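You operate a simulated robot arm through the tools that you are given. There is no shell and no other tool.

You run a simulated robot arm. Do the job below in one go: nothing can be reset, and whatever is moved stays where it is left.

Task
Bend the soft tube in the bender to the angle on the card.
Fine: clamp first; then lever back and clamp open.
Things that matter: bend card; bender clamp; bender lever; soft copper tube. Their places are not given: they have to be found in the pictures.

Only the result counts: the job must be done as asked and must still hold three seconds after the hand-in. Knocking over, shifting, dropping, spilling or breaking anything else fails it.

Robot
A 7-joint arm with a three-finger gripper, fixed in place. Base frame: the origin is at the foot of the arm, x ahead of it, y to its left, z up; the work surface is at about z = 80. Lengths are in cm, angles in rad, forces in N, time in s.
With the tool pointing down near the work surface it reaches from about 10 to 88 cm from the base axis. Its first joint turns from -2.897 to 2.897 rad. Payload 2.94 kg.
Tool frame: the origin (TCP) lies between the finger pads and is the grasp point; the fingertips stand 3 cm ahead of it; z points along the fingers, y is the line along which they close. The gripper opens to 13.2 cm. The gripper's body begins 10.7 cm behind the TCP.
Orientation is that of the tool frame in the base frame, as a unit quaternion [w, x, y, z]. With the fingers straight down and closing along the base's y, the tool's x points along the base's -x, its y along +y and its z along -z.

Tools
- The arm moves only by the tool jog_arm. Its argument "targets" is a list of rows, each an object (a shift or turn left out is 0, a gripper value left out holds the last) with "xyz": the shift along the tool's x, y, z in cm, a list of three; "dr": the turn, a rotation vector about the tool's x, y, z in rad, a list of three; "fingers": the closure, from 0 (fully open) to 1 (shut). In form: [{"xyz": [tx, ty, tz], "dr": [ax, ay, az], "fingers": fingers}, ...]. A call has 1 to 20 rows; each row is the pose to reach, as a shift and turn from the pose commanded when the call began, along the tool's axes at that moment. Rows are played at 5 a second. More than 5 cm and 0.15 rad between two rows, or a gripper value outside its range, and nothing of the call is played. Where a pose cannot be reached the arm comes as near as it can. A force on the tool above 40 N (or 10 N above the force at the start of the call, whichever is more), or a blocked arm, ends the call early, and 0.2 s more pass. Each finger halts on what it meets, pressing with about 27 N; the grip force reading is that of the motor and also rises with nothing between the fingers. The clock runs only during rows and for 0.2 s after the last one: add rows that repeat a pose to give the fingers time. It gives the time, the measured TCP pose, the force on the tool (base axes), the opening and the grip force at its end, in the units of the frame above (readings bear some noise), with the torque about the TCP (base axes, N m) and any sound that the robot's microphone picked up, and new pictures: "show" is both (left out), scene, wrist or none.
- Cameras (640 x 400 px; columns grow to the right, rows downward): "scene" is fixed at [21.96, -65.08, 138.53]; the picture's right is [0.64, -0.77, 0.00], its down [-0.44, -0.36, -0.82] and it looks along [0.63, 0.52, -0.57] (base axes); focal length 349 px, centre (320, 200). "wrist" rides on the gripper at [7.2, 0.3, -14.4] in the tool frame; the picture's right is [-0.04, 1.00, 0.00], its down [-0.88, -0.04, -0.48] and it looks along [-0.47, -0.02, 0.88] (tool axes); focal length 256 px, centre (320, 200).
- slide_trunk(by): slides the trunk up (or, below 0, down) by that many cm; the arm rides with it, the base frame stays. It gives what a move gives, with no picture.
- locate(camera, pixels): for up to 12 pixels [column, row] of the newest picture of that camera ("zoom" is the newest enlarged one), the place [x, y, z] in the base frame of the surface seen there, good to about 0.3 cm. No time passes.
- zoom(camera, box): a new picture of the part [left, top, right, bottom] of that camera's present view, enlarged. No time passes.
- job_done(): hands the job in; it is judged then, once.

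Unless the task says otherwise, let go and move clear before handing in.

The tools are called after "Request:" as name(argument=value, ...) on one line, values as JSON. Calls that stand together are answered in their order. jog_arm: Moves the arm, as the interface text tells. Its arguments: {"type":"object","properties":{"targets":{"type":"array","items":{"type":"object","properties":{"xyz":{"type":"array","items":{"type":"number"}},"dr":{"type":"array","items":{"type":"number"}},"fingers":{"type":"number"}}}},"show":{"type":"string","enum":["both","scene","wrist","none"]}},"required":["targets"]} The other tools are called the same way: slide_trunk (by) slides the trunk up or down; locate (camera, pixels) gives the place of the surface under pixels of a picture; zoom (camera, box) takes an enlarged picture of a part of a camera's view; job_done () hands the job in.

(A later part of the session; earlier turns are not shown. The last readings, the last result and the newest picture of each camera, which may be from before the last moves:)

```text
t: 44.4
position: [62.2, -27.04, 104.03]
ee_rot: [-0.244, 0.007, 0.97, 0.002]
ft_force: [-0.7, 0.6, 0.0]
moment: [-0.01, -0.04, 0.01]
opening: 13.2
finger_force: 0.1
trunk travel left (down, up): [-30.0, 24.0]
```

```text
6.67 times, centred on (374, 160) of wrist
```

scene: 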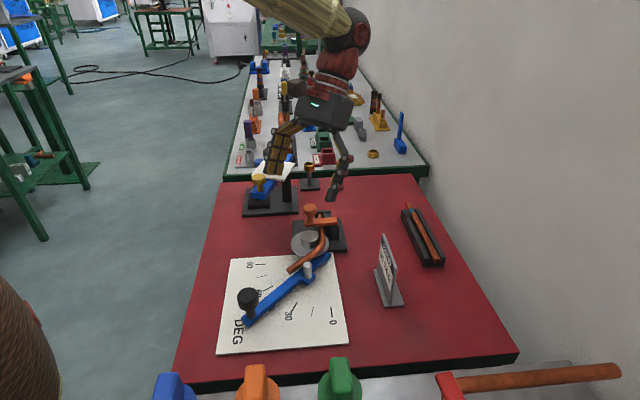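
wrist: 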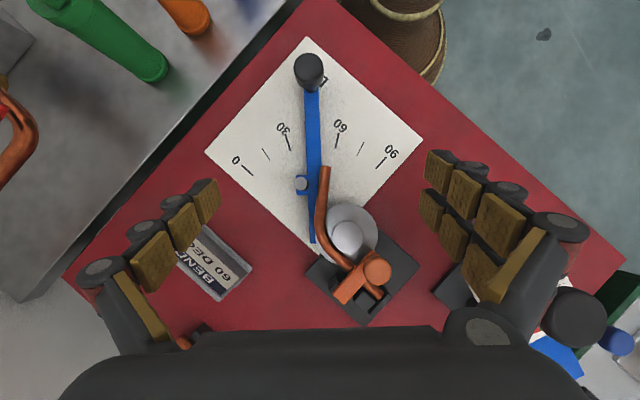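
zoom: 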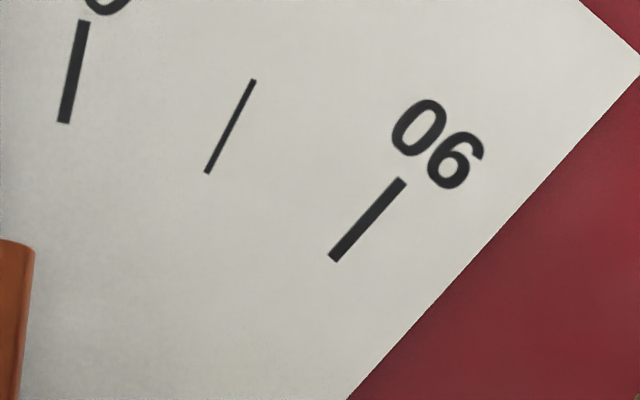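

In the overhead view the bar measures about 45.5° (matching the knob estimate), while the tube leg measures about 54–55° after a lever peak of 56.4°. I'll refine with long baselines: the card edges and sampled tube points.

Request:
zoom(camera="wrist", box=[304, 160, 344, 216])

Request:
locate(camera="wrist", pixels=[[325, 168], [324.5, 173], [324, 177], [323.5, 181], [323, 185], [322.5, 189], [322, 193], [321.5, 197], [321, 201], [320.5, 205], [320, 209], [319.8, 212]])

Request:
locate(camera="wrist", pixels=[[206, 152], [422, 138], [307, 37], [345, 270], [351, 276], [357, 281], [378, 293], [340, 266], [335, 262], [331, 258], [311, 110], [316, 200]])

```text
7.14 times, centred on (324, 188) of wrist
```

zoom: 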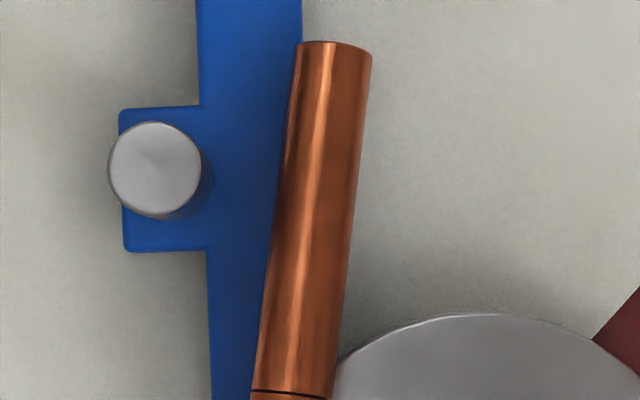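

```text
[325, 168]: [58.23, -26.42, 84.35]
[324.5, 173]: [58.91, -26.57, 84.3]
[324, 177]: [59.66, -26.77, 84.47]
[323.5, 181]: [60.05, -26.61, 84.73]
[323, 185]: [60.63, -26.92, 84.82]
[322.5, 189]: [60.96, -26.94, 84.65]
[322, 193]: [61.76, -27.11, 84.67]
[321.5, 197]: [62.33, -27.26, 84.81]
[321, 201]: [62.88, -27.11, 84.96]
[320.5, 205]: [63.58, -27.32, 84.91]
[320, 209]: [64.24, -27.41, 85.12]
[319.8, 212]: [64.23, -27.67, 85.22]
```

```text
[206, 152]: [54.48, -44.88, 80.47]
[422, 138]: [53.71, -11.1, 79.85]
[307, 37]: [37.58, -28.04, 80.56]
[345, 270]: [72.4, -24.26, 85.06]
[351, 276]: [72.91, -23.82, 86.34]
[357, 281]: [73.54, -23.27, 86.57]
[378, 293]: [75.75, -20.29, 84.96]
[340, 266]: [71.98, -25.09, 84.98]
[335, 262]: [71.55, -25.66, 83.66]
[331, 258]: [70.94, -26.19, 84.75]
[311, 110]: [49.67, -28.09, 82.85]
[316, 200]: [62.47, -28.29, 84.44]
```

Request:
zoom(camera="wrist", box=[318, 236, 390, 296])

Request:
zoom(camera="wrist", box=[196, 130, 326, 270])

```text
6.67 times, centred on (354, 266) of wrist
```

zoom: 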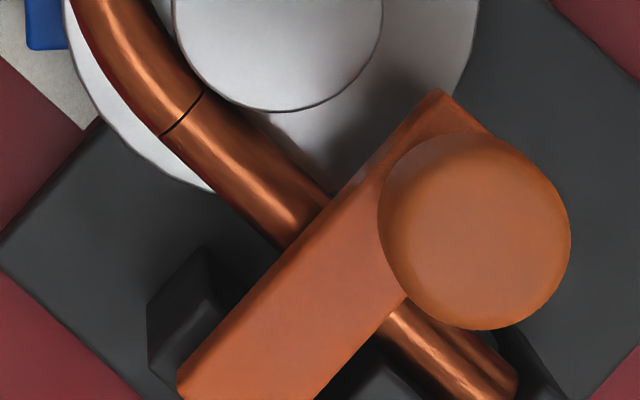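

```text
2.86 times, centred on (261, 200) of wrist
```

zoom: 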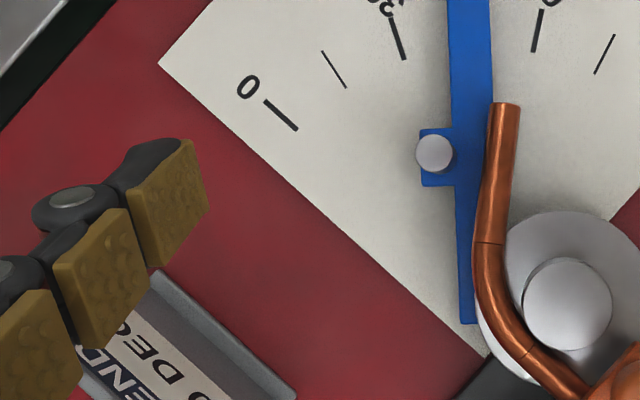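

The tube leg is at about 55° after a lever peak of about 56.4°, a lag of roughly 1.5°. I'll go back to the lever knob and re-grip it to take the lever on to about 61°.

Request:
jog_arm(targets=[{"xyz": [2.73, -0.24, 1.68], "dr": [0, -0.098, 0], "fingers": 0.1}, {"xyz": [5.46, -0.48, 3.36], "dr": [0, -0.196, 0], "fingers": 0.2}, {"xyz": [8.19, -0.72, 5.05], "dr": [0, -0.294, 0], "fingers": 0.3}, {"xyz": [10.92, -0.96, 6.73], "dr": [0, -0.392, 0], "fingers": 0.3}, {"xyz": [13.65, -1.2, 8.41], "dr": [0, -0.49, 0], "fingers": 0.3}, {"xyz": [13.65, -1.2, 8.41], "dr": [0, -0.49, 0], "fingers": 0.3}])

```text
t: 45.8
position: [45.92, -28.0, 103.17]
ee_rot: [0.0, 0.008, 1.0, 0.0]
ft_force: [-0.2, 0.5, 0.6]
moment: [0.0, -0.03, -0.01]
opening: 9.22
finger_force: 0.0
trunk travel left (down, up): [-30.0, 24.0]
```

scene: 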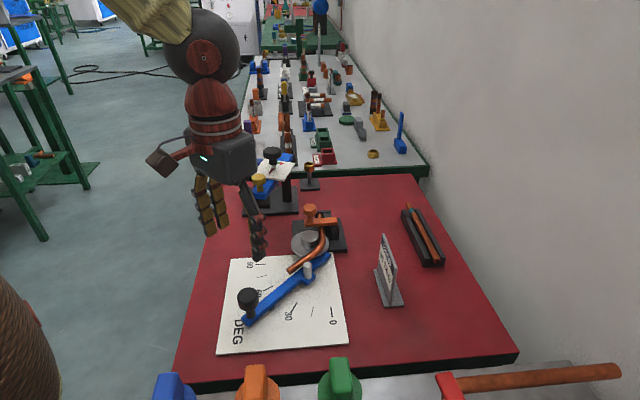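
wrist: 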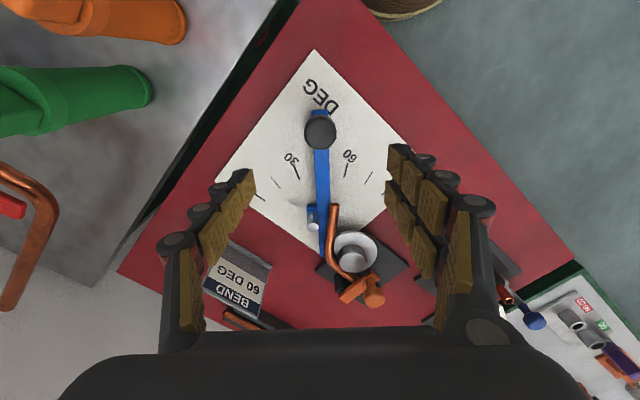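

I'm back above the lever knob at (320,131). I'll lower and grip it.

Request:
jog_arm(targets=[{"xyz": [0, 0, 4]}, {"xyz": [0, 0, 8]}, {"xyz": [0, 0, 12]}, {"xyz": [0, 0, 14.5]}, {"xyz": [0, 0, 16]}, {"xyz": [0, 0, 16], "fingers": 0.5}, {"xyz": [0, 0, 16], "fingers": 0.7}, {"xyz": [0, 0, 16], "fingers": 0.85}, {"xyz": [0, 0, 16], "fingers": 0.85}, {"xyz": [0, 0, 16], "fingers": 0.85}, {"xyz": [0, 0, 16], "fingers": 0.85}, {"xyz": [0, 0, 16], "fingers": 0.85}])

```text
t: 48.4
position: [46.15, -27.98, 87.08]
ee_rot: [-0.001, 0.007, 1.0, 0.0]
ft_force: [-0.6, 1.3, 1.2]
moment: [-0.03, -0.03, 0.08]
opening: 3.55
finger_force: 42.6
trunk travel left (down, up): [-30.0, 24.0]
```

scene: 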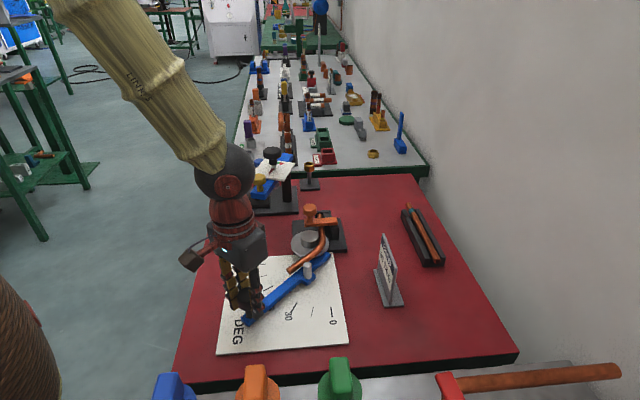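
wrist: 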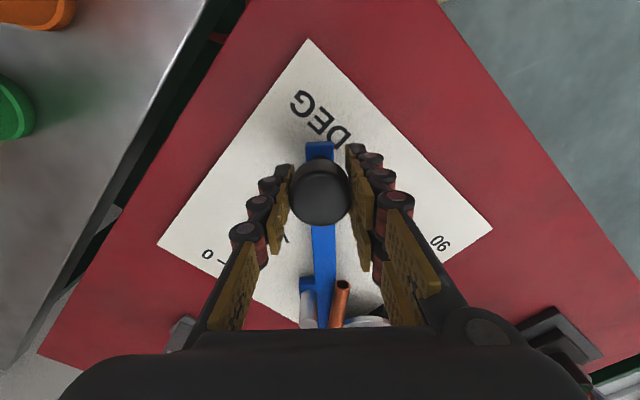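

The knob is gripped again. I'll swing to about 61.2° on the dial in small steps.

Request:
jog_arm(targets=[{"xyz": [-0.03, 0.96, 0], "dr": [0, 0, 0.044]}, {"xyz": [-0.09, 1.92, 0], "dr": [0, 0, 0.087]}, {"xyz": [-0.21, 2.88, 0], "dr": [0, 0, 0.131]}, {"xyz": [-0.35, 3.83, 0], "dr": [0, 0, 0.1745]}, {"xyz": [-0.46, 4.4, 0], "dr": [0, 0, 0.2]}, {"xyz": [-0.585, 4.96, 0], "dr": [0, 0, 0.227]}, {"xyz": [-0.69, 5.37, 0], "dr": [0, 0, 0.246]}, {"xyz": [-0.79, 5.78, 0], "dr": [0, 0, 0.265]}, {"xyz": [-0.79, 5.78, 0], "dr": [0, 0, 0.265]}, {"xyz": [-0.79, 5.78, 0], "dr": [0, 0, 0.265]}])

Request:
zoom(camera="scene", box=[275, 205, 345, 285])

```text
t: 50.6
position: [46.93, -22.17, 87.19]
ee_rot: [0.001, 0.139, 0.99, 0.0]
ft_force: [0.5, -2.0, -2.9]
moment: [-0.13, -0.67, -0.49]
opening: 3.55
finger_force: 45.0
trunk travel left (down, up): [-30.0, 24.0]
```

scene: 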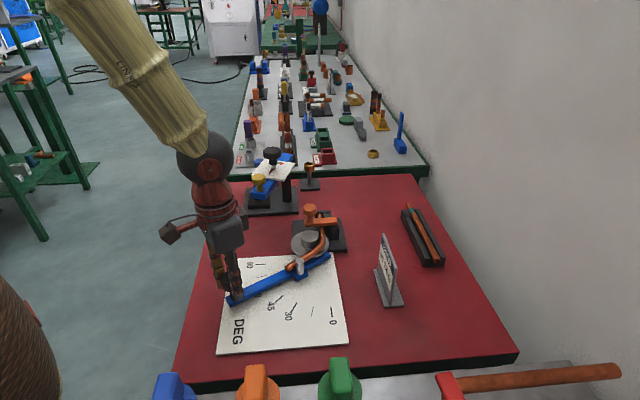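
wrist: 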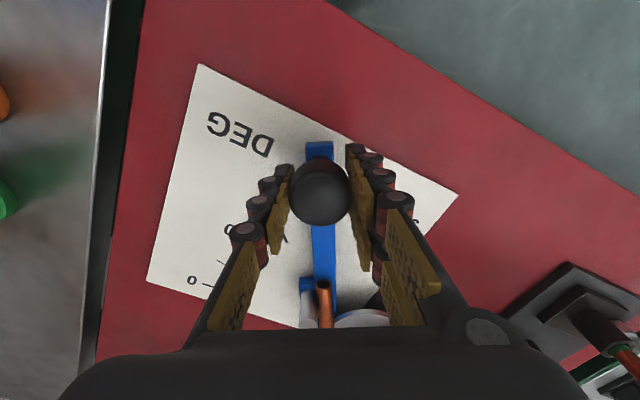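

```text
5.00 times, centred on (310, 245) of scene
```

zoom: 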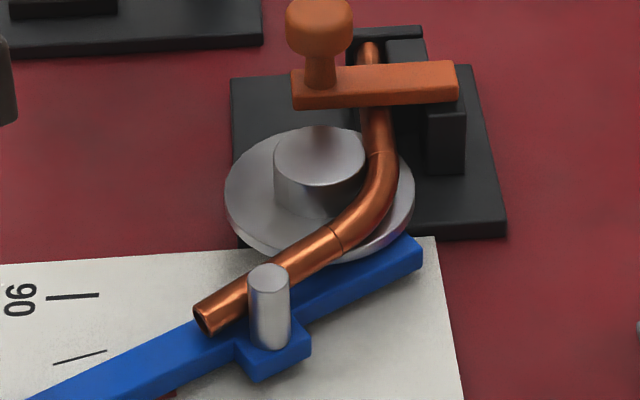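

The lever reads about 61.1° on the dial. I'll swing it all the way back to its start position along the same arc.

Request:
jog_arm(targets=[{"xyz": [-0.05, -1.61, 0], "dr": [0, 0, -0.073]}, {"xyz": [-0.21, -3.14, 0], "dr": [0, 0, -0.143]}, {"xyz": [-0.48, -4.66, 0], "dr": [0, 0, -0.213]}, {"xyz": [-0.85, -6.15, 0], "dr": [0, 0, -0.283]}, {"xyz": [-1.33, -7.61, 0], "dr": [0, 0, -0.353]}, {"xyz": [-1.9, -9.04, 0], "dr": [0, 0, -0.422]}, {"xyz": [-2.58, -10.42, 0], "dr": [0, 0, -0.492]}, {"xyz": [-3.35, -11.75, 0], "dr": [0, 0, -0.562]}, {"xyz": [-4.21, -13.03, 0], "dr": [0, 0, -0.632]}, {"xyz": [-5.15, -14.24, 0], "dr": [0, 0, -0.702]}, {"xyz": [-6.18, -15.38, 0], "dr": [0, 0, -0.771]}, {"xyz": [-7.29, -16.45, 0], "dr": [0, 0, -0.841]}, {"xyz": [-8.47, -17.44, 0], "dr": [0, 0, -0.911]}, {"xyz": [-9.71, -18.34, 0], "dr": [0, 0, -0.981]}, {"xyz": [-10.98, -19.14, 0], "dr": [0, 0, -1.049]}, {"xyz": [-10.98, -19.14, 0], "dr": [0, 0, -1.049]}])

```text
t: 54.0
position: [52.28, -43.51, 87.2]
ee_rot: [0.0, -0.375, 0.927, 0.001]
ft_force: [14.2, 14.6, -2.3]
moment: [0.39, 0.03, 0.03]
opening: 3.58
finger_force: 45.6
trunk travel left (down, up): [-30.0, 24.0]
```

scene: 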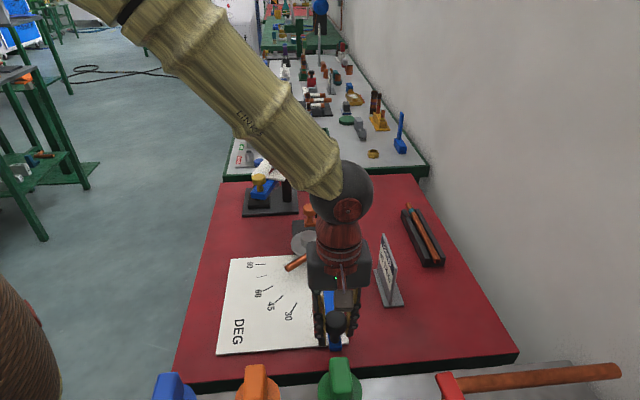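
wrist: 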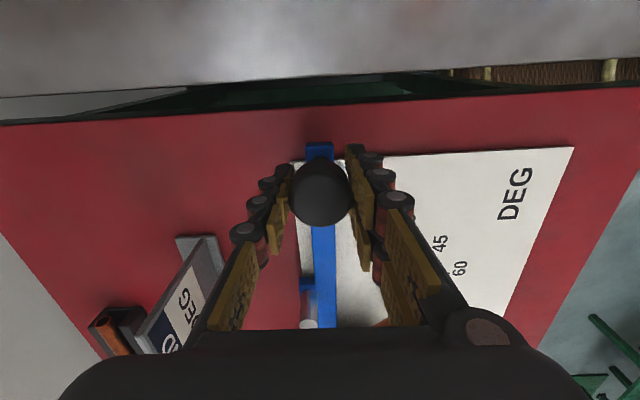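

The knob is back at (52.28,-43.51), its starting place. I'll relieve the radial pull and nudge slightly further to check it is against the zero stop.

Request:
jog_arm(targets=[{"xyz": [-0.2, 0, 0]}, {"xyz": [-0.2, -0.15, 0]}, {"xyz": [-0.2, -0.3, 0]}, {"xyz": [-0.2, -0.3, 0]}], show="none")

```text
t: 55.0
position: [52.38, -43.67, 87.26]
ee_rot: [-0.001, -0.375, 0.927, 0.0]
ft_force: [-0.9, 3.0, 1.3]
moment: [-0.27, 0.54, 0.51]
opening: 3.55
finger_force: 44.6
trunk travel left (down, up): [-30.0, 24.0]
```

Request:
jog_arm(targets=[{"xyz": [0, -0.15, 0]}, {"xyz": [0, -0.3, 0]}, {"xyz": [0, -0.3, 0]}], show="none")

```text
t: 55.8
position: [52.52, -43.81, 87.21]
ee_rot: [-0.001, -0.375, 0.927, 0.002]
ft_force: [-16.8, 10.2, 4.8]
moment: [0.18, 0.49, -0.06]
opening: 3.55
finger_force: 45.1
trunk travel left (down, up): [-30.0, 24.0]
```

The stop is felt at (52.5,-43.8), exactly 0° about the dial centre, so the lever is fully back. I'll release the knob and lift off.

Request:
jog_arm(targets=[{"xyz": [0, 0.2, 0]}, {"xyz": [0, 0.2, 0], "fingers": 0.6}, {"xyz": [0, 0.2, 0], "fingers": 0.45}, {"xyz": [0, 0.2, 0], "fingers": 0.45}, {"xyz": [0, 0.2, -4], "fingers": 0.45}, {"xyz": [0, 0.2, -8], "fingers": 0.4}, {"xyz": [0, 0.2, -12], "fingers": 0.4}, {"xyz": [0, 0.2, -16.5], "fingers": 0.4}, {"xyz": [0, 0.2, -16.5], "fingers": 0.2}])

```text
t: 57.8
position: [52.4, -43.82, 103.69]
ee_rot: [0.0, -0.375, 0.927, -0.001]
ft_force: [0.0, -0.2, -0.4]
moment: [-0.03, -0.01, 0.03]
opening: 10.43
finger_force: 0.1
trunk travel left (down, up): [-30.0, 24.0]
```

scene: 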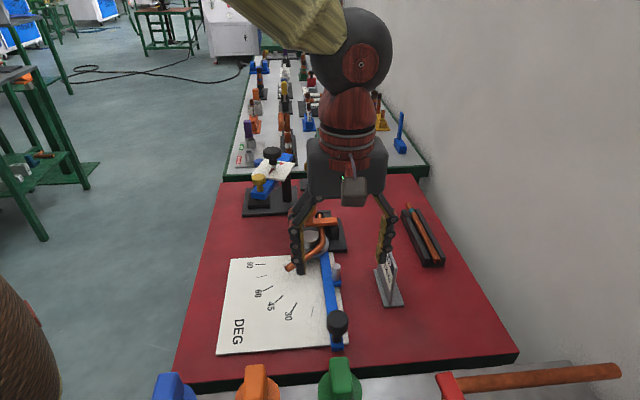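
wrist: 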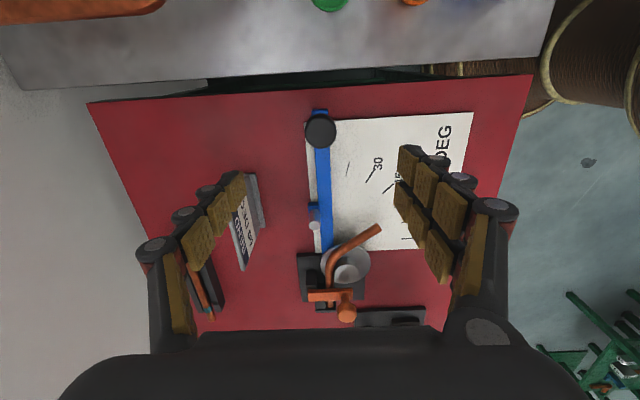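

The lever is at zero and the bent tube is standing clear at (360,240). I'll go overhead again for a straight-down angle measurement.

Request:
jog_arm(targets=[{"xyz": [-3, 0.8, -1], "dr": [0, 0.08, 0], "fingers": 0.1}, {"xyz": [-6, 1.6, -1], "dr": [0, 0.16, 0], "fingers": 0}, {"xyz": [-9, 2.4, -1], "dr": [0, 0.24, 0], "fingers": 0}, {"xyz": [-12, 3.2, -1], "dr": [0, 0.32, 0], "fingers": 0}, {"xyz": [-15, 4.0, -1], "dr": [0, 0.4, 0], "fingers": 0}, {"xyz": [-18, 4.8, -1], "dr": [0, 0.49, 0], "fingers": 0}, {"xyz": [-18.9, 5.06, -1], "dr": [0, 0.49, 0], "fingers": 0}, {"xyz": [-18.9, 5.06, -1], "dr": [0, 0.49, 0], "fingers": 0}])

Request:
zoom(camera="wrist", box=[240, 80, 440, 300])

```text
t: 59.6
position: [62.58, -26.84, 104.51]
ee_rot: [-0.225, -0.364, 0.899, -0.091]
ft_force: [0.3, -0.5, 0.4]
moment: [-0.02, -0.06, 0.01]
opening: 13.23
finger_force: 0.1
trunk travel left (down, up): [-30.0, 24.0]
```

scene: 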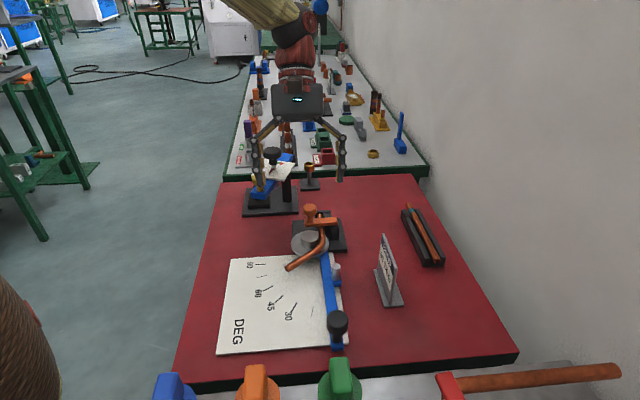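
wrist: 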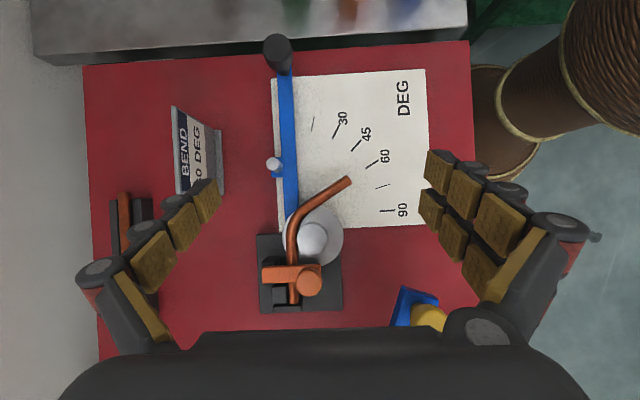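

```text
1.82 times, centred on (340, 190) of wrist
```

zoom: 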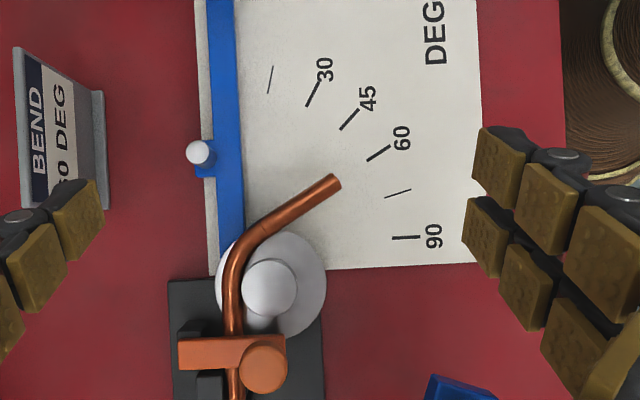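

The leg points almost parallel to the 60 tick now. I'll zoom in for precise edges.

Request:
zoom(camera="wrist", box=[284, 152, 396, 222])

Request:
zoom(camera="wrist", box=[260, 190, 372, 310])

Request:
zoom(camera="wrist", box=[260, 65, 420, 235])

Request:
zoom(camera="wrist", box=[325, 110, 405, 160])

Request:
zoom(camera="wrist", box=[350, 150, 414, 220])

```text
5.71 times, centred on (340, 187) of wrist
```

zoom: 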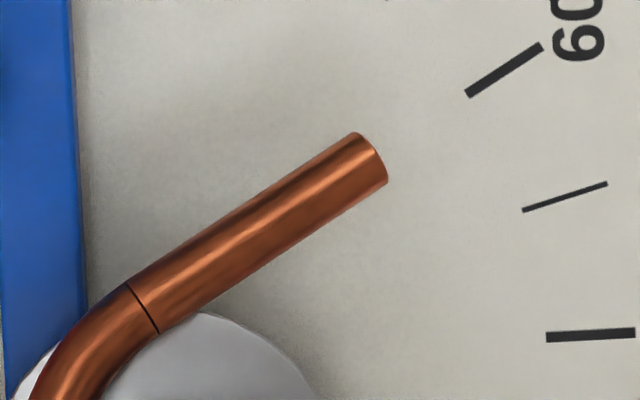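

```text
3.33 times, centred on (316, 250) of wrist
```

zoom: 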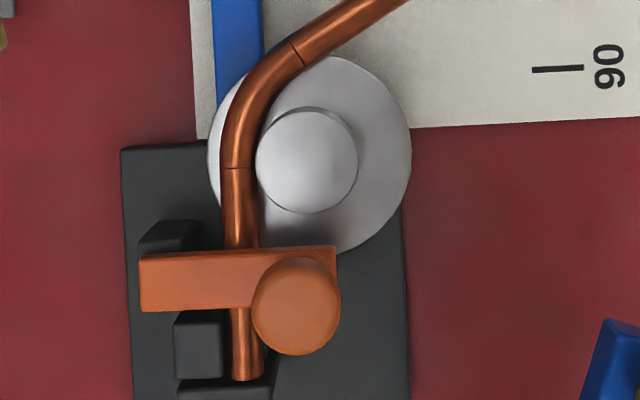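

```text
2.35 times, centred on (340, 150) of wrist
```

zoom: 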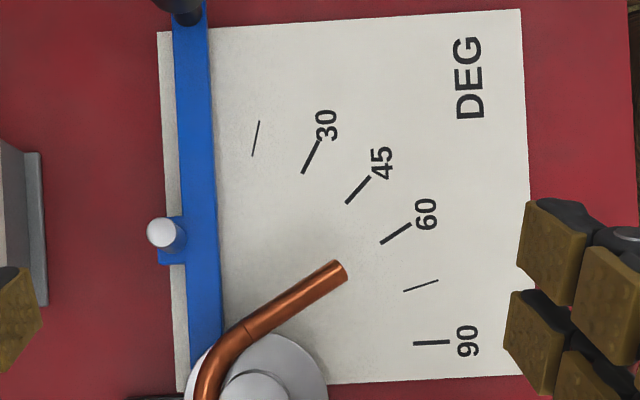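

```text
8.00 times, centred on (365, 135) of wrist
```

zoom: 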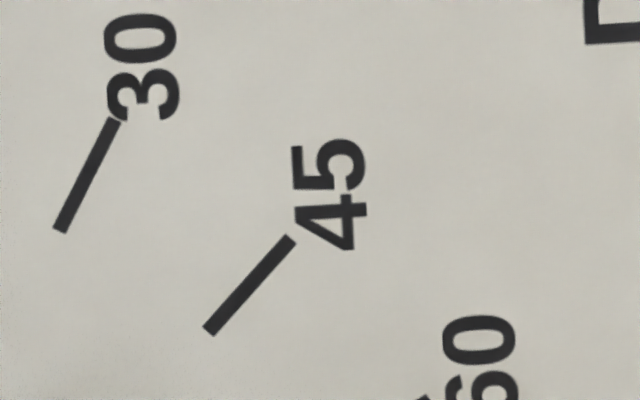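

```text
5.71 times, centred on (382, 185) of wrist
```

zoom: 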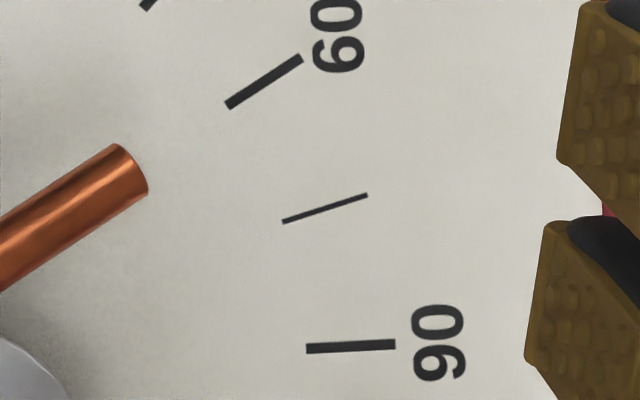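

The tube leg measures about 59.5–60° against the dial (leg edges at 56.7° in the image, the 60 tick at 57.1°), the same small lag as before. That matches the card, so next is opening the clamp; first I'll locate its knob and arm.

Request:
locate(camera="wrist", pixels=[[309, 281], [305, 277], [314, 285], [301, 282], [317, 282], [309, 272], [309, 291], [270, 274], [290, 268], [297, 240], [272, 292], [284, 300]])

Request:
zoom(camera="scene", box=[280, 185, 370, 265])

Request:
locate(camera="zoom", pixels=[[245, 105], [225, 120], [265, 120], [245, 135], [250, 170], [300, 170], [370, 170], [300, 185]])

```text
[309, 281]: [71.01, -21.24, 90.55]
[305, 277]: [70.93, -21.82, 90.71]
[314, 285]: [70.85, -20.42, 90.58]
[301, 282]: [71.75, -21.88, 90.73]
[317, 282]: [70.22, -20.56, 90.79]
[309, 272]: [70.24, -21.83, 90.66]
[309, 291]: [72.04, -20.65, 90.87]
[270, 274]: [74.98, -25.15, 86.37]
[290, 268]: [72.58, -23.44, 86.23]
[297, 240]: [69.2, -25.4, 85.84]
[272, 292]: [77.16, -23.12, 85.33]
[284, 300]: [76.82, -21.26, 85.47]
```

```text
5.00 times, centred on (325, 225) of scene
```

zoom: 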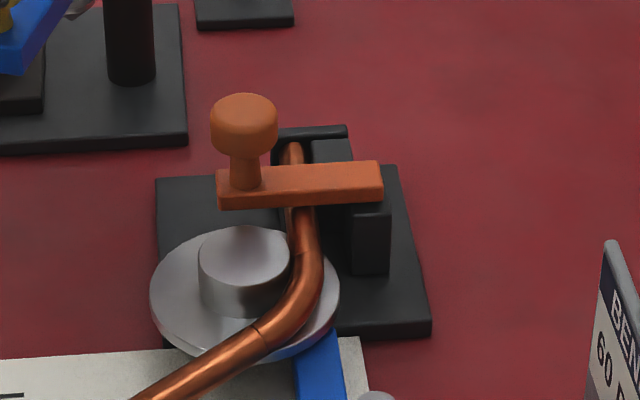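

```text
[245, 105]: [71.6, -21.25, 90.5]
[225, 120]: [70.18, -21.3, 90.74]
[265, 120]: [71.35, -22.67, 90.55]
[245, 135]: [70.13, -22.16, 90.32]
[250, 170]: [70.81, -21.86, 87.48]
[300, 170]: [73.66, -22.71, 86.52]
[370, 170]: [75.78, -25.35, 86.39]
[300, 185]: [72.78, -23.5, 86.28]
```

The knob top is at (71.1,-21.3,90.7). I'll level the tool and turn it back to the crank orientation above that knob.

Request:
jog_arm(targets=[{"xyz": [0, 0, 0], "dr": [0, -0.12, 0], "fingers": 0.2}, {"xyz": [0, 0, 0], "dr": [0, -0.24, 0], "fingers": 0.3}, {"xyz": [0, 0, 0], "dr": [0, -0.36, 0], "fingers": 0.35}, {"xyz": [0, 0, 0], "dr": [0, -0.49, 0], "fingers": 0.35}, {"xyz": [0, 0, 0], "dr": [0, -0.49, 0], "fingers": 0.35}], show="none")

Request:
jog_arm(targets=[{"xyz": [-0.8, -0.16, 0], "dr": [0, 0, -0.135]}, {"xyz": [-1.7, -0.33, 0], "dr": [0, 0, -0.27]}, {"xyz": [-2.5, -0.5, 0], "dr": [0, 0, -0.4]}, {"xyz": [-3.3, -0.65, 0], "dr": [0, 0, -0.53]}, {"xyz": [-4.2, -0.8, 0], "dr": [0, 0, -0.66]}, {"xyz": [-5, -1, 0], "dr": [0, 0, -0.79]}, {"xyz": [-5.8, -1.1, 0], "dr": [0, 0, -0.92]}, {"xyz": [-6.7, -1.3, 0], "dr": [0, 0, -1.05]}, {"xyz": [-7.5, -1.5, 0], "dr": [0, 0, -1.18]}, {"xyz": [-8.3, -1.6, 0], "dr": [0, 0, -1.32]}, {"xyz": [-9.2, -1.8, 0], "dr": [0, 0, -1.45]}, {"xyz": [-9.98, -1.94, 0], "dr": [0, 0, -1.585]}, {"xyz": [-9.98, -1.94, 0], "dr": [0, 0, -1.585]}])

```text
t: 60.8
position: [62.66, -27.01, 104.65]
ee_rot: [0.0, -0.375, 0.927, 0.0]
ft_force: [0.0, -0.4, -0.1]
moment: [0.0, -0.01, 0.0]
opening: 8.6
finger_force: 0.1
trunk travel left (down, up): [-30.0, 24.0]
```

```text
t: 63.6
position: [71.15, -21.38, 104.71]
ee_rot: [0.0, 0.924, -0.383, 0.001]
ft_force: [0.8, 1.4, -0.5]
moment: [-0.01, 0.01, -0.04]
opening: 8.6
finger_force: 0.2
trunk travel left (down, up): [-30.0, 24.0]
```

scene: 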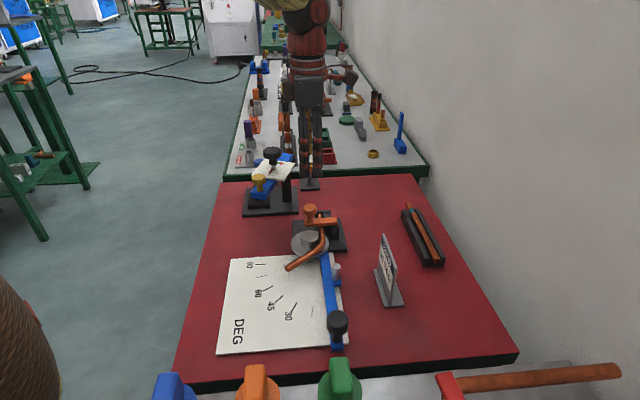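
wrist: 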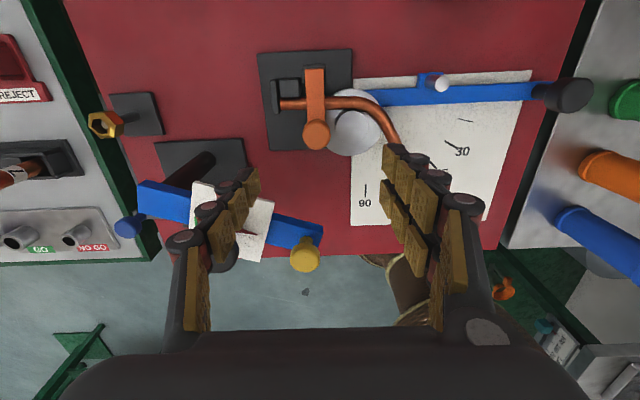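

The knob at (316,135) is centred under the tool. I'll narrow the fingers, lower so only the fingertips surround it, and grip.

Request:
jog_arm(targets=[{"xyz": [0, 0, 2], "fingers": 0.5}, {"xyz": [0, 0, 5], "fingers": 0.6}, {"xyz": [0, 0, 8], "fingers": 0.6}, {"xyz": [0, 0, 11], "fingers": 0.6}, {"xyz": [0, 0, 13], "fingers": 0.6}, {"xyz": [0, 0, 14.3], "fingers": 0.6}, {"xyz": [0, 0, 14.3], "fingers": 0.6}])

```text
t: 65.2
position: [71.35, -21.55, 90.42]
ee_rot: [-0.001, 0.923, -0.384, 0.0]
ft_force: [0.6, 0.3, -0.6]
moment: [-0.01, -0.03, 0.0]
opening: 5.29
finger_force: 0.0
trunk travel left (down, up): [-30.0, 24.0]
```

scene: 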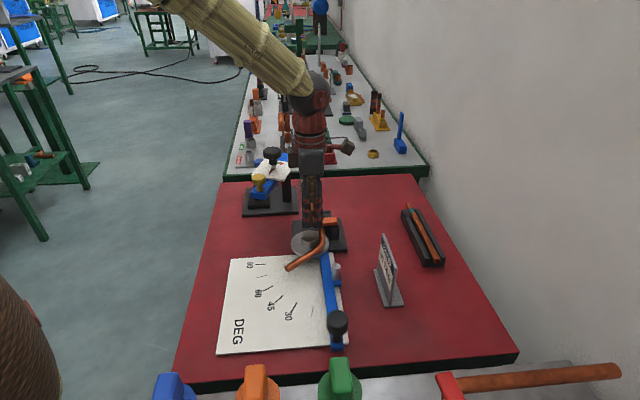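
wrist: 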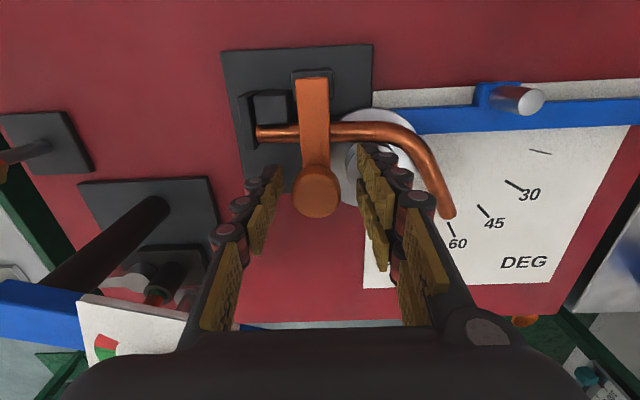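

The knob is centred at (317,192). I'll grip it and start raising the crank along the reverse arc.

Request:
jog_arm(targets=[{"xyz": [0, 0, 0], "fingers": 0.75}, {"xyz": [0, 0, 0], "fingers": 0.82}, {"xyz": [0, 0, 0], "fingers": 0.82}, {"xyz": [0, 0, 0], "fingers": 0.82}, {"xyz": [0.29, 0, -0.5], "fingers": 0.82}, {"xyz": [0.59, 0, -1.01], "fingers": 0.82}, {"xyz": [0.96, 0, -1.47], "fingers": 0.82}, {"xyz": [1.35, 0, -1.9], "fingers": 0.82}, {"xyz": [1.8, 0, -2.29], "fingers": 0.82}, {"xyz": [2.26, 0, -2.65], "fingers": 0.82}, {"xyz": [2.26, 0, -2.65], "fingers": 0.82}])

Request:
zoom(camera="scene", box=[280, 185, 370, 265])

```text
t: 66.6
position: [71.72, -21.44, 90.86]
ee_rot: [-0.001, 0.923, -0.384, -0.002]
ft_force: [16.9, 20.1, -10.9]
moment: [0.78, -0.08, -0.06]
opening: 2.99
finger_force: 44.9
trunk travel left (down, up): [-30.0, 24.0]
stopped in row 7: the force on the tool passed its limit at 41 N (the readings are from after the stop); the commanded pose is now the measured one
```

scene: 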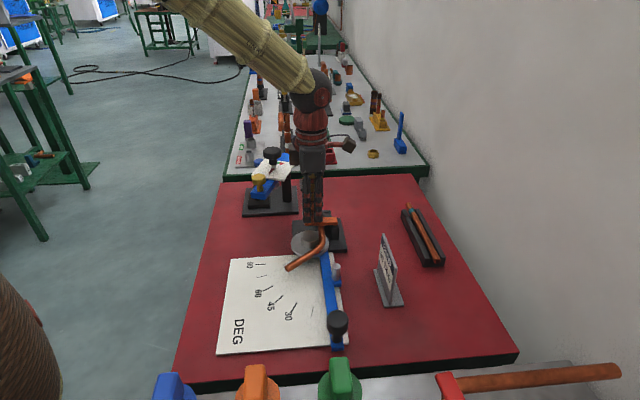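
wrist: 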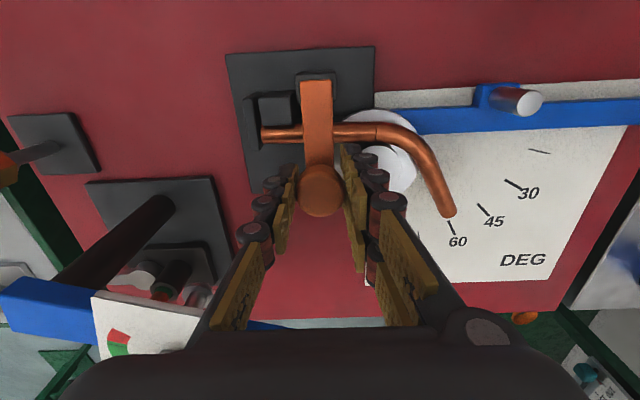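

```text
5.00 times, centred on (325, 225) of scene
```

zoom: 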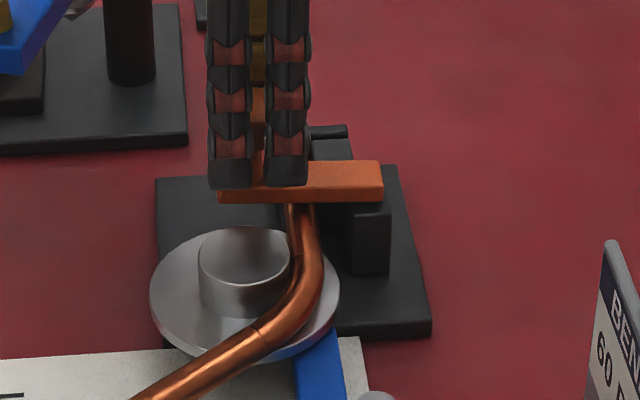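

The call stopped because I gripped about 0.4 cm off along the tube direction (26 N side load). I'll shift toward tool -y to relieve it, then continue.

Request:
jog_arm(targets=[{"xyz": [0, -0.15, 0]}, {"xyz": [0, -0.3, 0]}, {"xyz": [0, -0.3, 0]}], show="none")

```text
t: 67.4
position: [71.7, -21.43, 90.86]
ee_rot: [0.001, 0.923, -0.384, -0.005]
ft_force: [9.6, 17.4, -11.7]
moment: [0.61, 0.33, -0.07]
opening: 2.97
finger_force: 43.8
trunk travel left (down, up): [-30.0, 24.0]
```

Request:
jog_arm(targets=[{"xyz": [0, -0.15, 0]}, {"xyz": [0, -0.25, 0]}, {"xyz": [0, -0.25, 0]}], show="none")

```text
t: 68.2
position: [71.72, -21.54, 90.91]
ee_rot: [-0.001, 0.923, -0.384, -0.004]
ft_force: [-5.9, 5.7, -8.1]
moment: [0.35, 0.52, -0.03]
opening: 2.99
finger_force: 44.7
trunk travel left (down, up): [-30.0, 24.0]
```

The side load is gone. I'll continue the raising arc.

Request:
jog_arm(targets=[{"xyz": [0.33, 0, -0.48]}, {"xyz": [0.68, 0, -0.96]}, {"xyz": [1.08, 0, -1.4]}, {"xyz": [1.5, 0, -1.79]}, {"xyz": [1.5, 0, -1.79]}])

Request:
zoom(camera="scene", box=[280, 185, 370, 265])

```text
t: 69.4
position: [72.72, -22.45, 92.81]
ee_rot: [0.0, 0.923, -0.384, -0.004]
ft_force: [-19.4, 0.9, -13.2]
moment: [0.92, 1.1, -0.09]
opening: 3.0
finger_force: 44.9
trunk travel left (down, up): [-30.0, 24.0]
```

scene: 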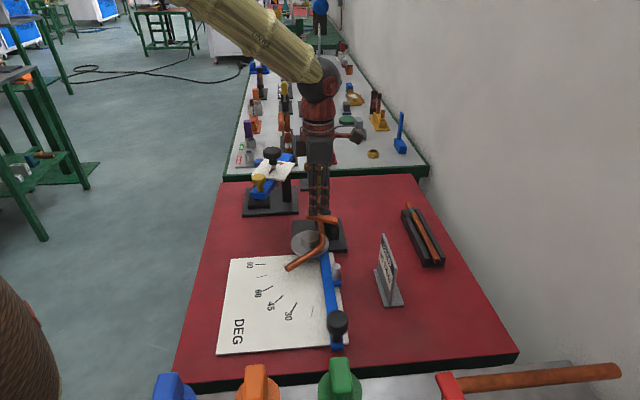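
wrist: 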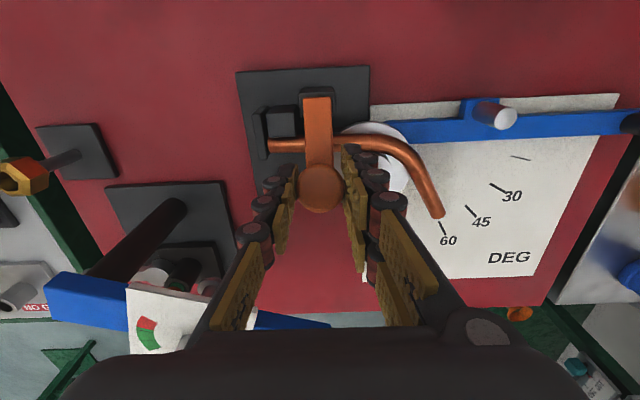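

```text
5.00 times, centred on (325, 225) of scene
```

zoom: 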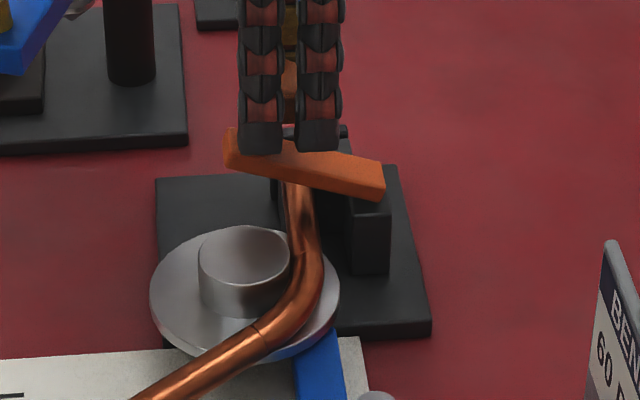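

The crank is coming up smoothly, with friction only. I'll continue the arc toward upright.

Request:
jog_arm(targets=[{"xyz": [0.6, 0.1, -0.22]}, {"xyz": [1.25, 0.1, -0.4]}, {"xyz": [1.9, 0.1, -0.6]}, {"xyz": [2.5, 0.1, -0.72]}, {"xyz": [3.1, 0.1, -0.82]}, {"xyz": [3.8, 0.1, -0.88]}, {"xyz": [3.8, 0.1, -0.88]}])

Request:
zoom(camera="scene", box=[280, 185, 370, 265])

```text
t: 71.0
position: [75.54, -25.25, 93.7]
ee_rot: [-0.002, 0.923, -0.385, -0.002]
ft_force: [-9.4, -7.3, 2.4]
moment: [-0.02, 0.17, 0.18]
opening: 3.15
finger_force: 5.2
trunk travel left (down, up): [-30.0, 24.0]
```

scene: 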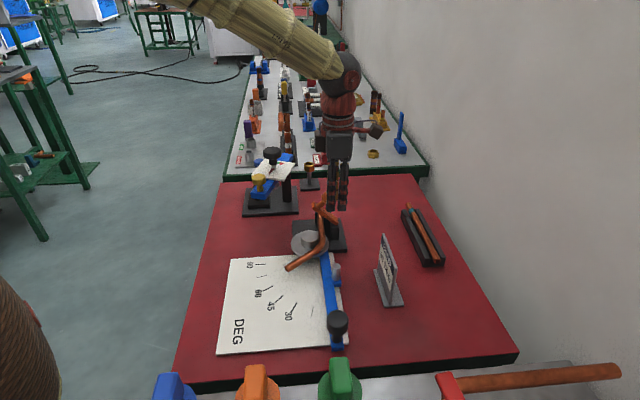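
wrist: 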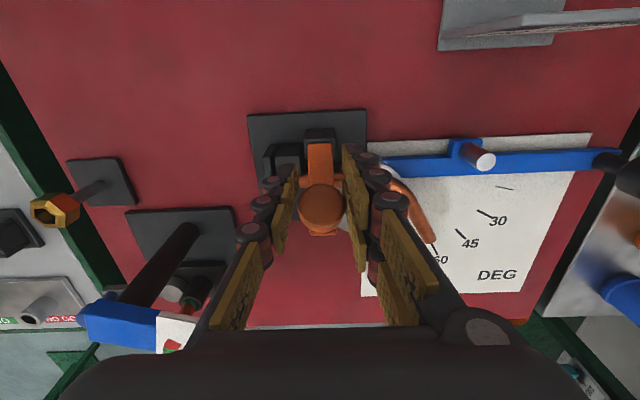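

```text
5.00 times, centred on (325, 225) of scene
```

zoom: 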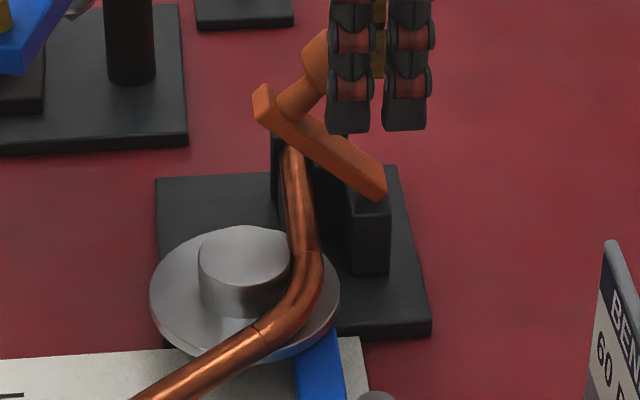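

The fingers slid partly off the knob (grip reading dropped), with the crank at about 45°. I'll open, re-centre on the knob and grip again.

Request:
jog_arm(targets=[{"xyz": [0, 0, 0], "fingers": 0.65}, {"xyz": [0, 0, 0], "fingers": 0.6}, {"xyz": [0, 0, 0], "fingers": 0.6}, {"xyz": [0, 0, -1.5], "fingers": 0.6}, {"xyz": [-0.7, 0, -1.5], "fingers": 0.6}, {"xyz": [-1.3, 0, -1.5], "fingers": 0.6}, {"xyz": [-1.3, 0, -1.5], "fingers": 0.6}])

Request:
zoom(camera="wrist", box=[240, 90, 400, 250])

Request:
locate(camera="wrist", pixels=[[319, 175], [319, 185], [319, 195], [312, 185], [326, 185], [319, 165], [319, 140], [319, 205], [319, 215], [319, 125]])

```text
t: 72.6
position: [74.62, -24.37, 95.13]
ee_rot: [-0.001, 0.923, -0.385, -0.002]
ft_force: [0.9, 0.8, 0.4]
moment: [0.04, 0.0, 0.0]
opening: 5.26
finger_force: 0.1
trunk travel left (down, up): [-30.0, 24.0]
```

scene: 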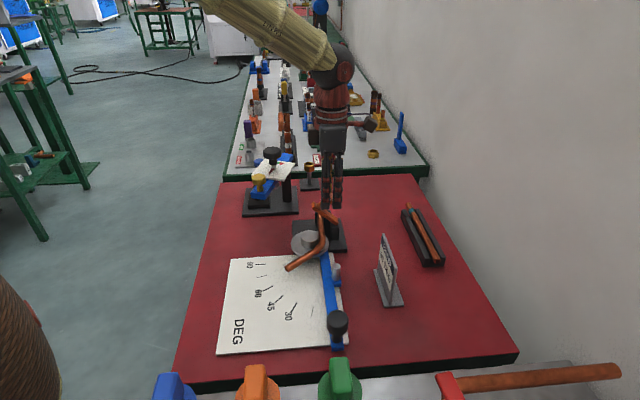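
wrist: 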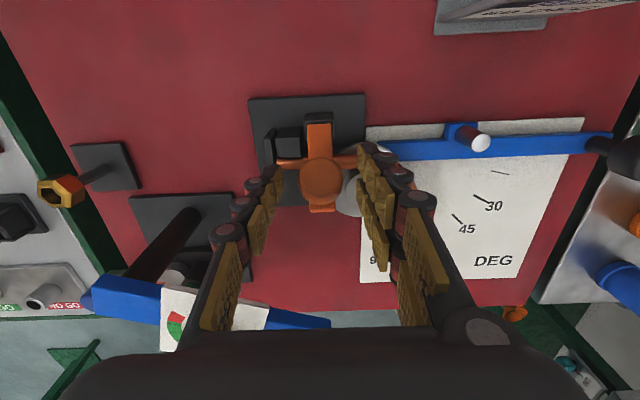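

```text
2.50 times, centred on (320, 170) of wrist
```

zoom: 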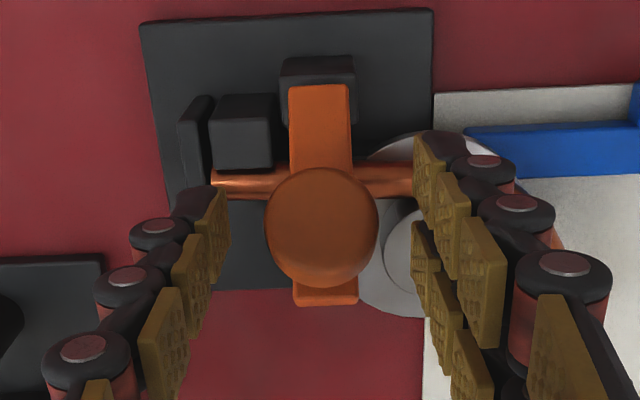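

```text
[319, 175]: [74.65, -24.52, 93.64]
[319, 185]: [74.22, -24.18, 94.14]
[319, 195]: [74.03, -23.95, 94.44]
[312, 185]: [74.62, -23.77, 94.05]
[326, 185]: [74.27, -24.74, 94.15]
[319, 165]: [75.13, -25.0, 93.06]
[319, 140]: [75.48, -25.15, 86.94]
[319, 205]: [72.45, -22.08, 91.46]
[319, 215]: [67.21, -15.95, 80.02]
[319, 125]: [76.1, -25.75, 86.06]
```

The knob cap is at (74.3,-24.3,94) and the crank is at about 48° from upright. Pushing from behind will be cleaner than gripping, so I'll lift, move to the inner side, close the fingers and push the arm outward to upright.

Request:
jog_arm(targets=[{"xyz": [0, 0, -2.5]}, {"xyz": [0, 0, -4]}, {"xyz": [-3, 0, -4], "fingers": 0.8}, {"xyz": [-6, 0, -4], "fingers": 1.0}, {"xyz": [-6.3, 0, -4], "fingers": 1.0}, {"xyz": [-6.3, 0, -4], "fingers": 1.0}, {"xyz": [-6.3, 0, -1], "fingers": 1.0}, {"xyz": [-6.3, 0, 2.2], "fingers": 1.0}, {"xyz": [-6.3, 0, 2.2], "fingers": 1.0}])

Request:
zoom(camera="scene", box=[270, 175, 370, 265])

```text
t: 74.6
position: [70.15, -19.58, 93.17]
ee_rot: [-0.001, 0.923, -0.384, -0.004]
ft_force: [-14.3, 16.5, 16.0]
moment: [0.05, 0.27, 0.09]
opening: 0.02
finger_force: 26.7
trunk travel left (down, up): [-30.0, 24.0]
```

scene: 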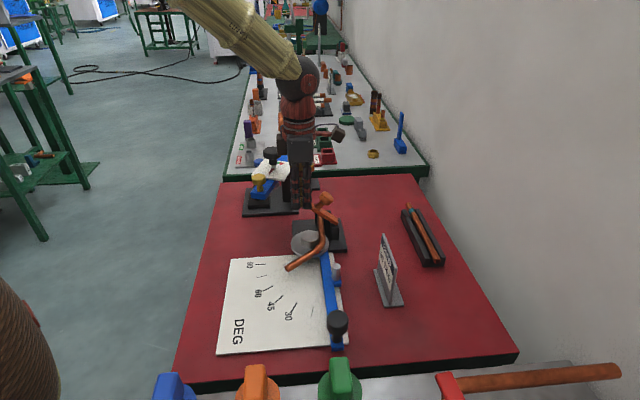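
wrist: 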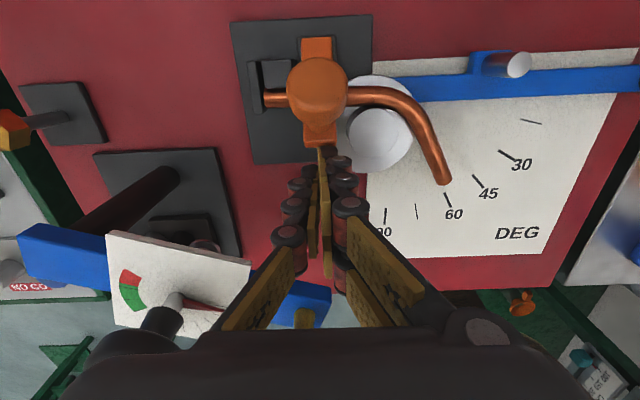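

```text
4.44 times, centred on (320, 220) of scene
```

zoom: 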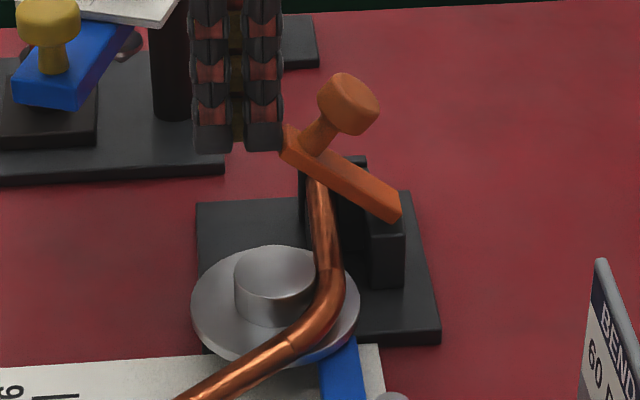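

The closed fingertips are pressing against the arm's end. I'll back off slightly, go a little lower so the finger sits under the arm end, and then push up and outward along the arm tip's arc.

Request:
jog_arm(targets=[{"xyz": [-0.7, 0, -0.3]}, {"xyz": [-1.0, 0, 0.3]}, {"xyz": [-1.0, 0, 0.9]}, {"xyz": [-0.4, 0, 0.9]}, {"xyz": [0, 0, 0.8]}, {"xyz": [0.5, 0, 0.3]}, {"xyz": [0.92, 0, -0.1]}, {"xyz": [0.92, 0, -0.1]}])

Request:
zoom(camera="scene", box=[270, 175, 370, 265])

```text
t: 76.4
position: [70.9, -20.41, 93.04]
ee_rot: [-0.001, 0.923, -0.384, -0.003]
ft_force: [0.0, 0.1, -0.4]
moment: [0.0, 0.0, -0.02]
opening: 0.0
finger_force: 27.1
trunk travel left (down, up): [-30.0, 24.0]
```

scene: 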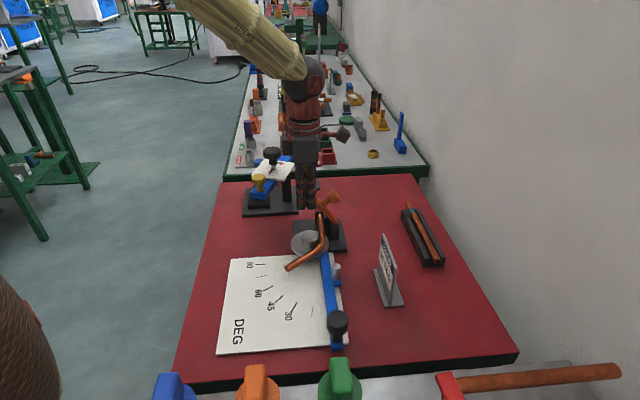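
wrist: 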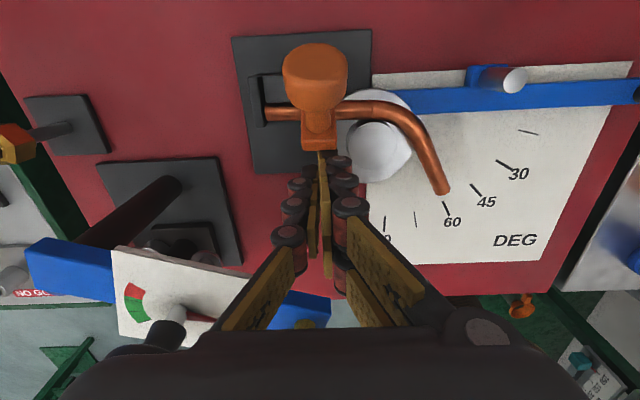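

```text
4.44 times, centred on (320, 220) of scene
```

zoom: 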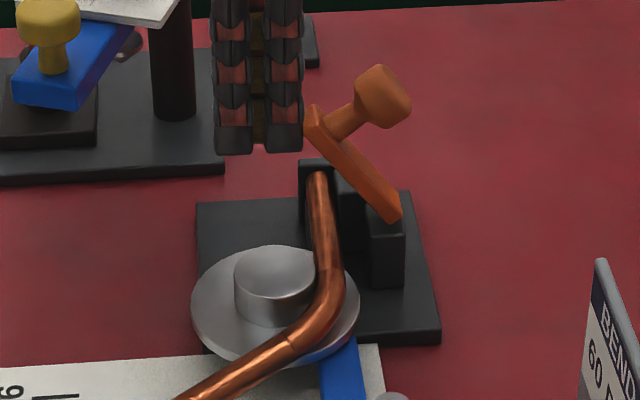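

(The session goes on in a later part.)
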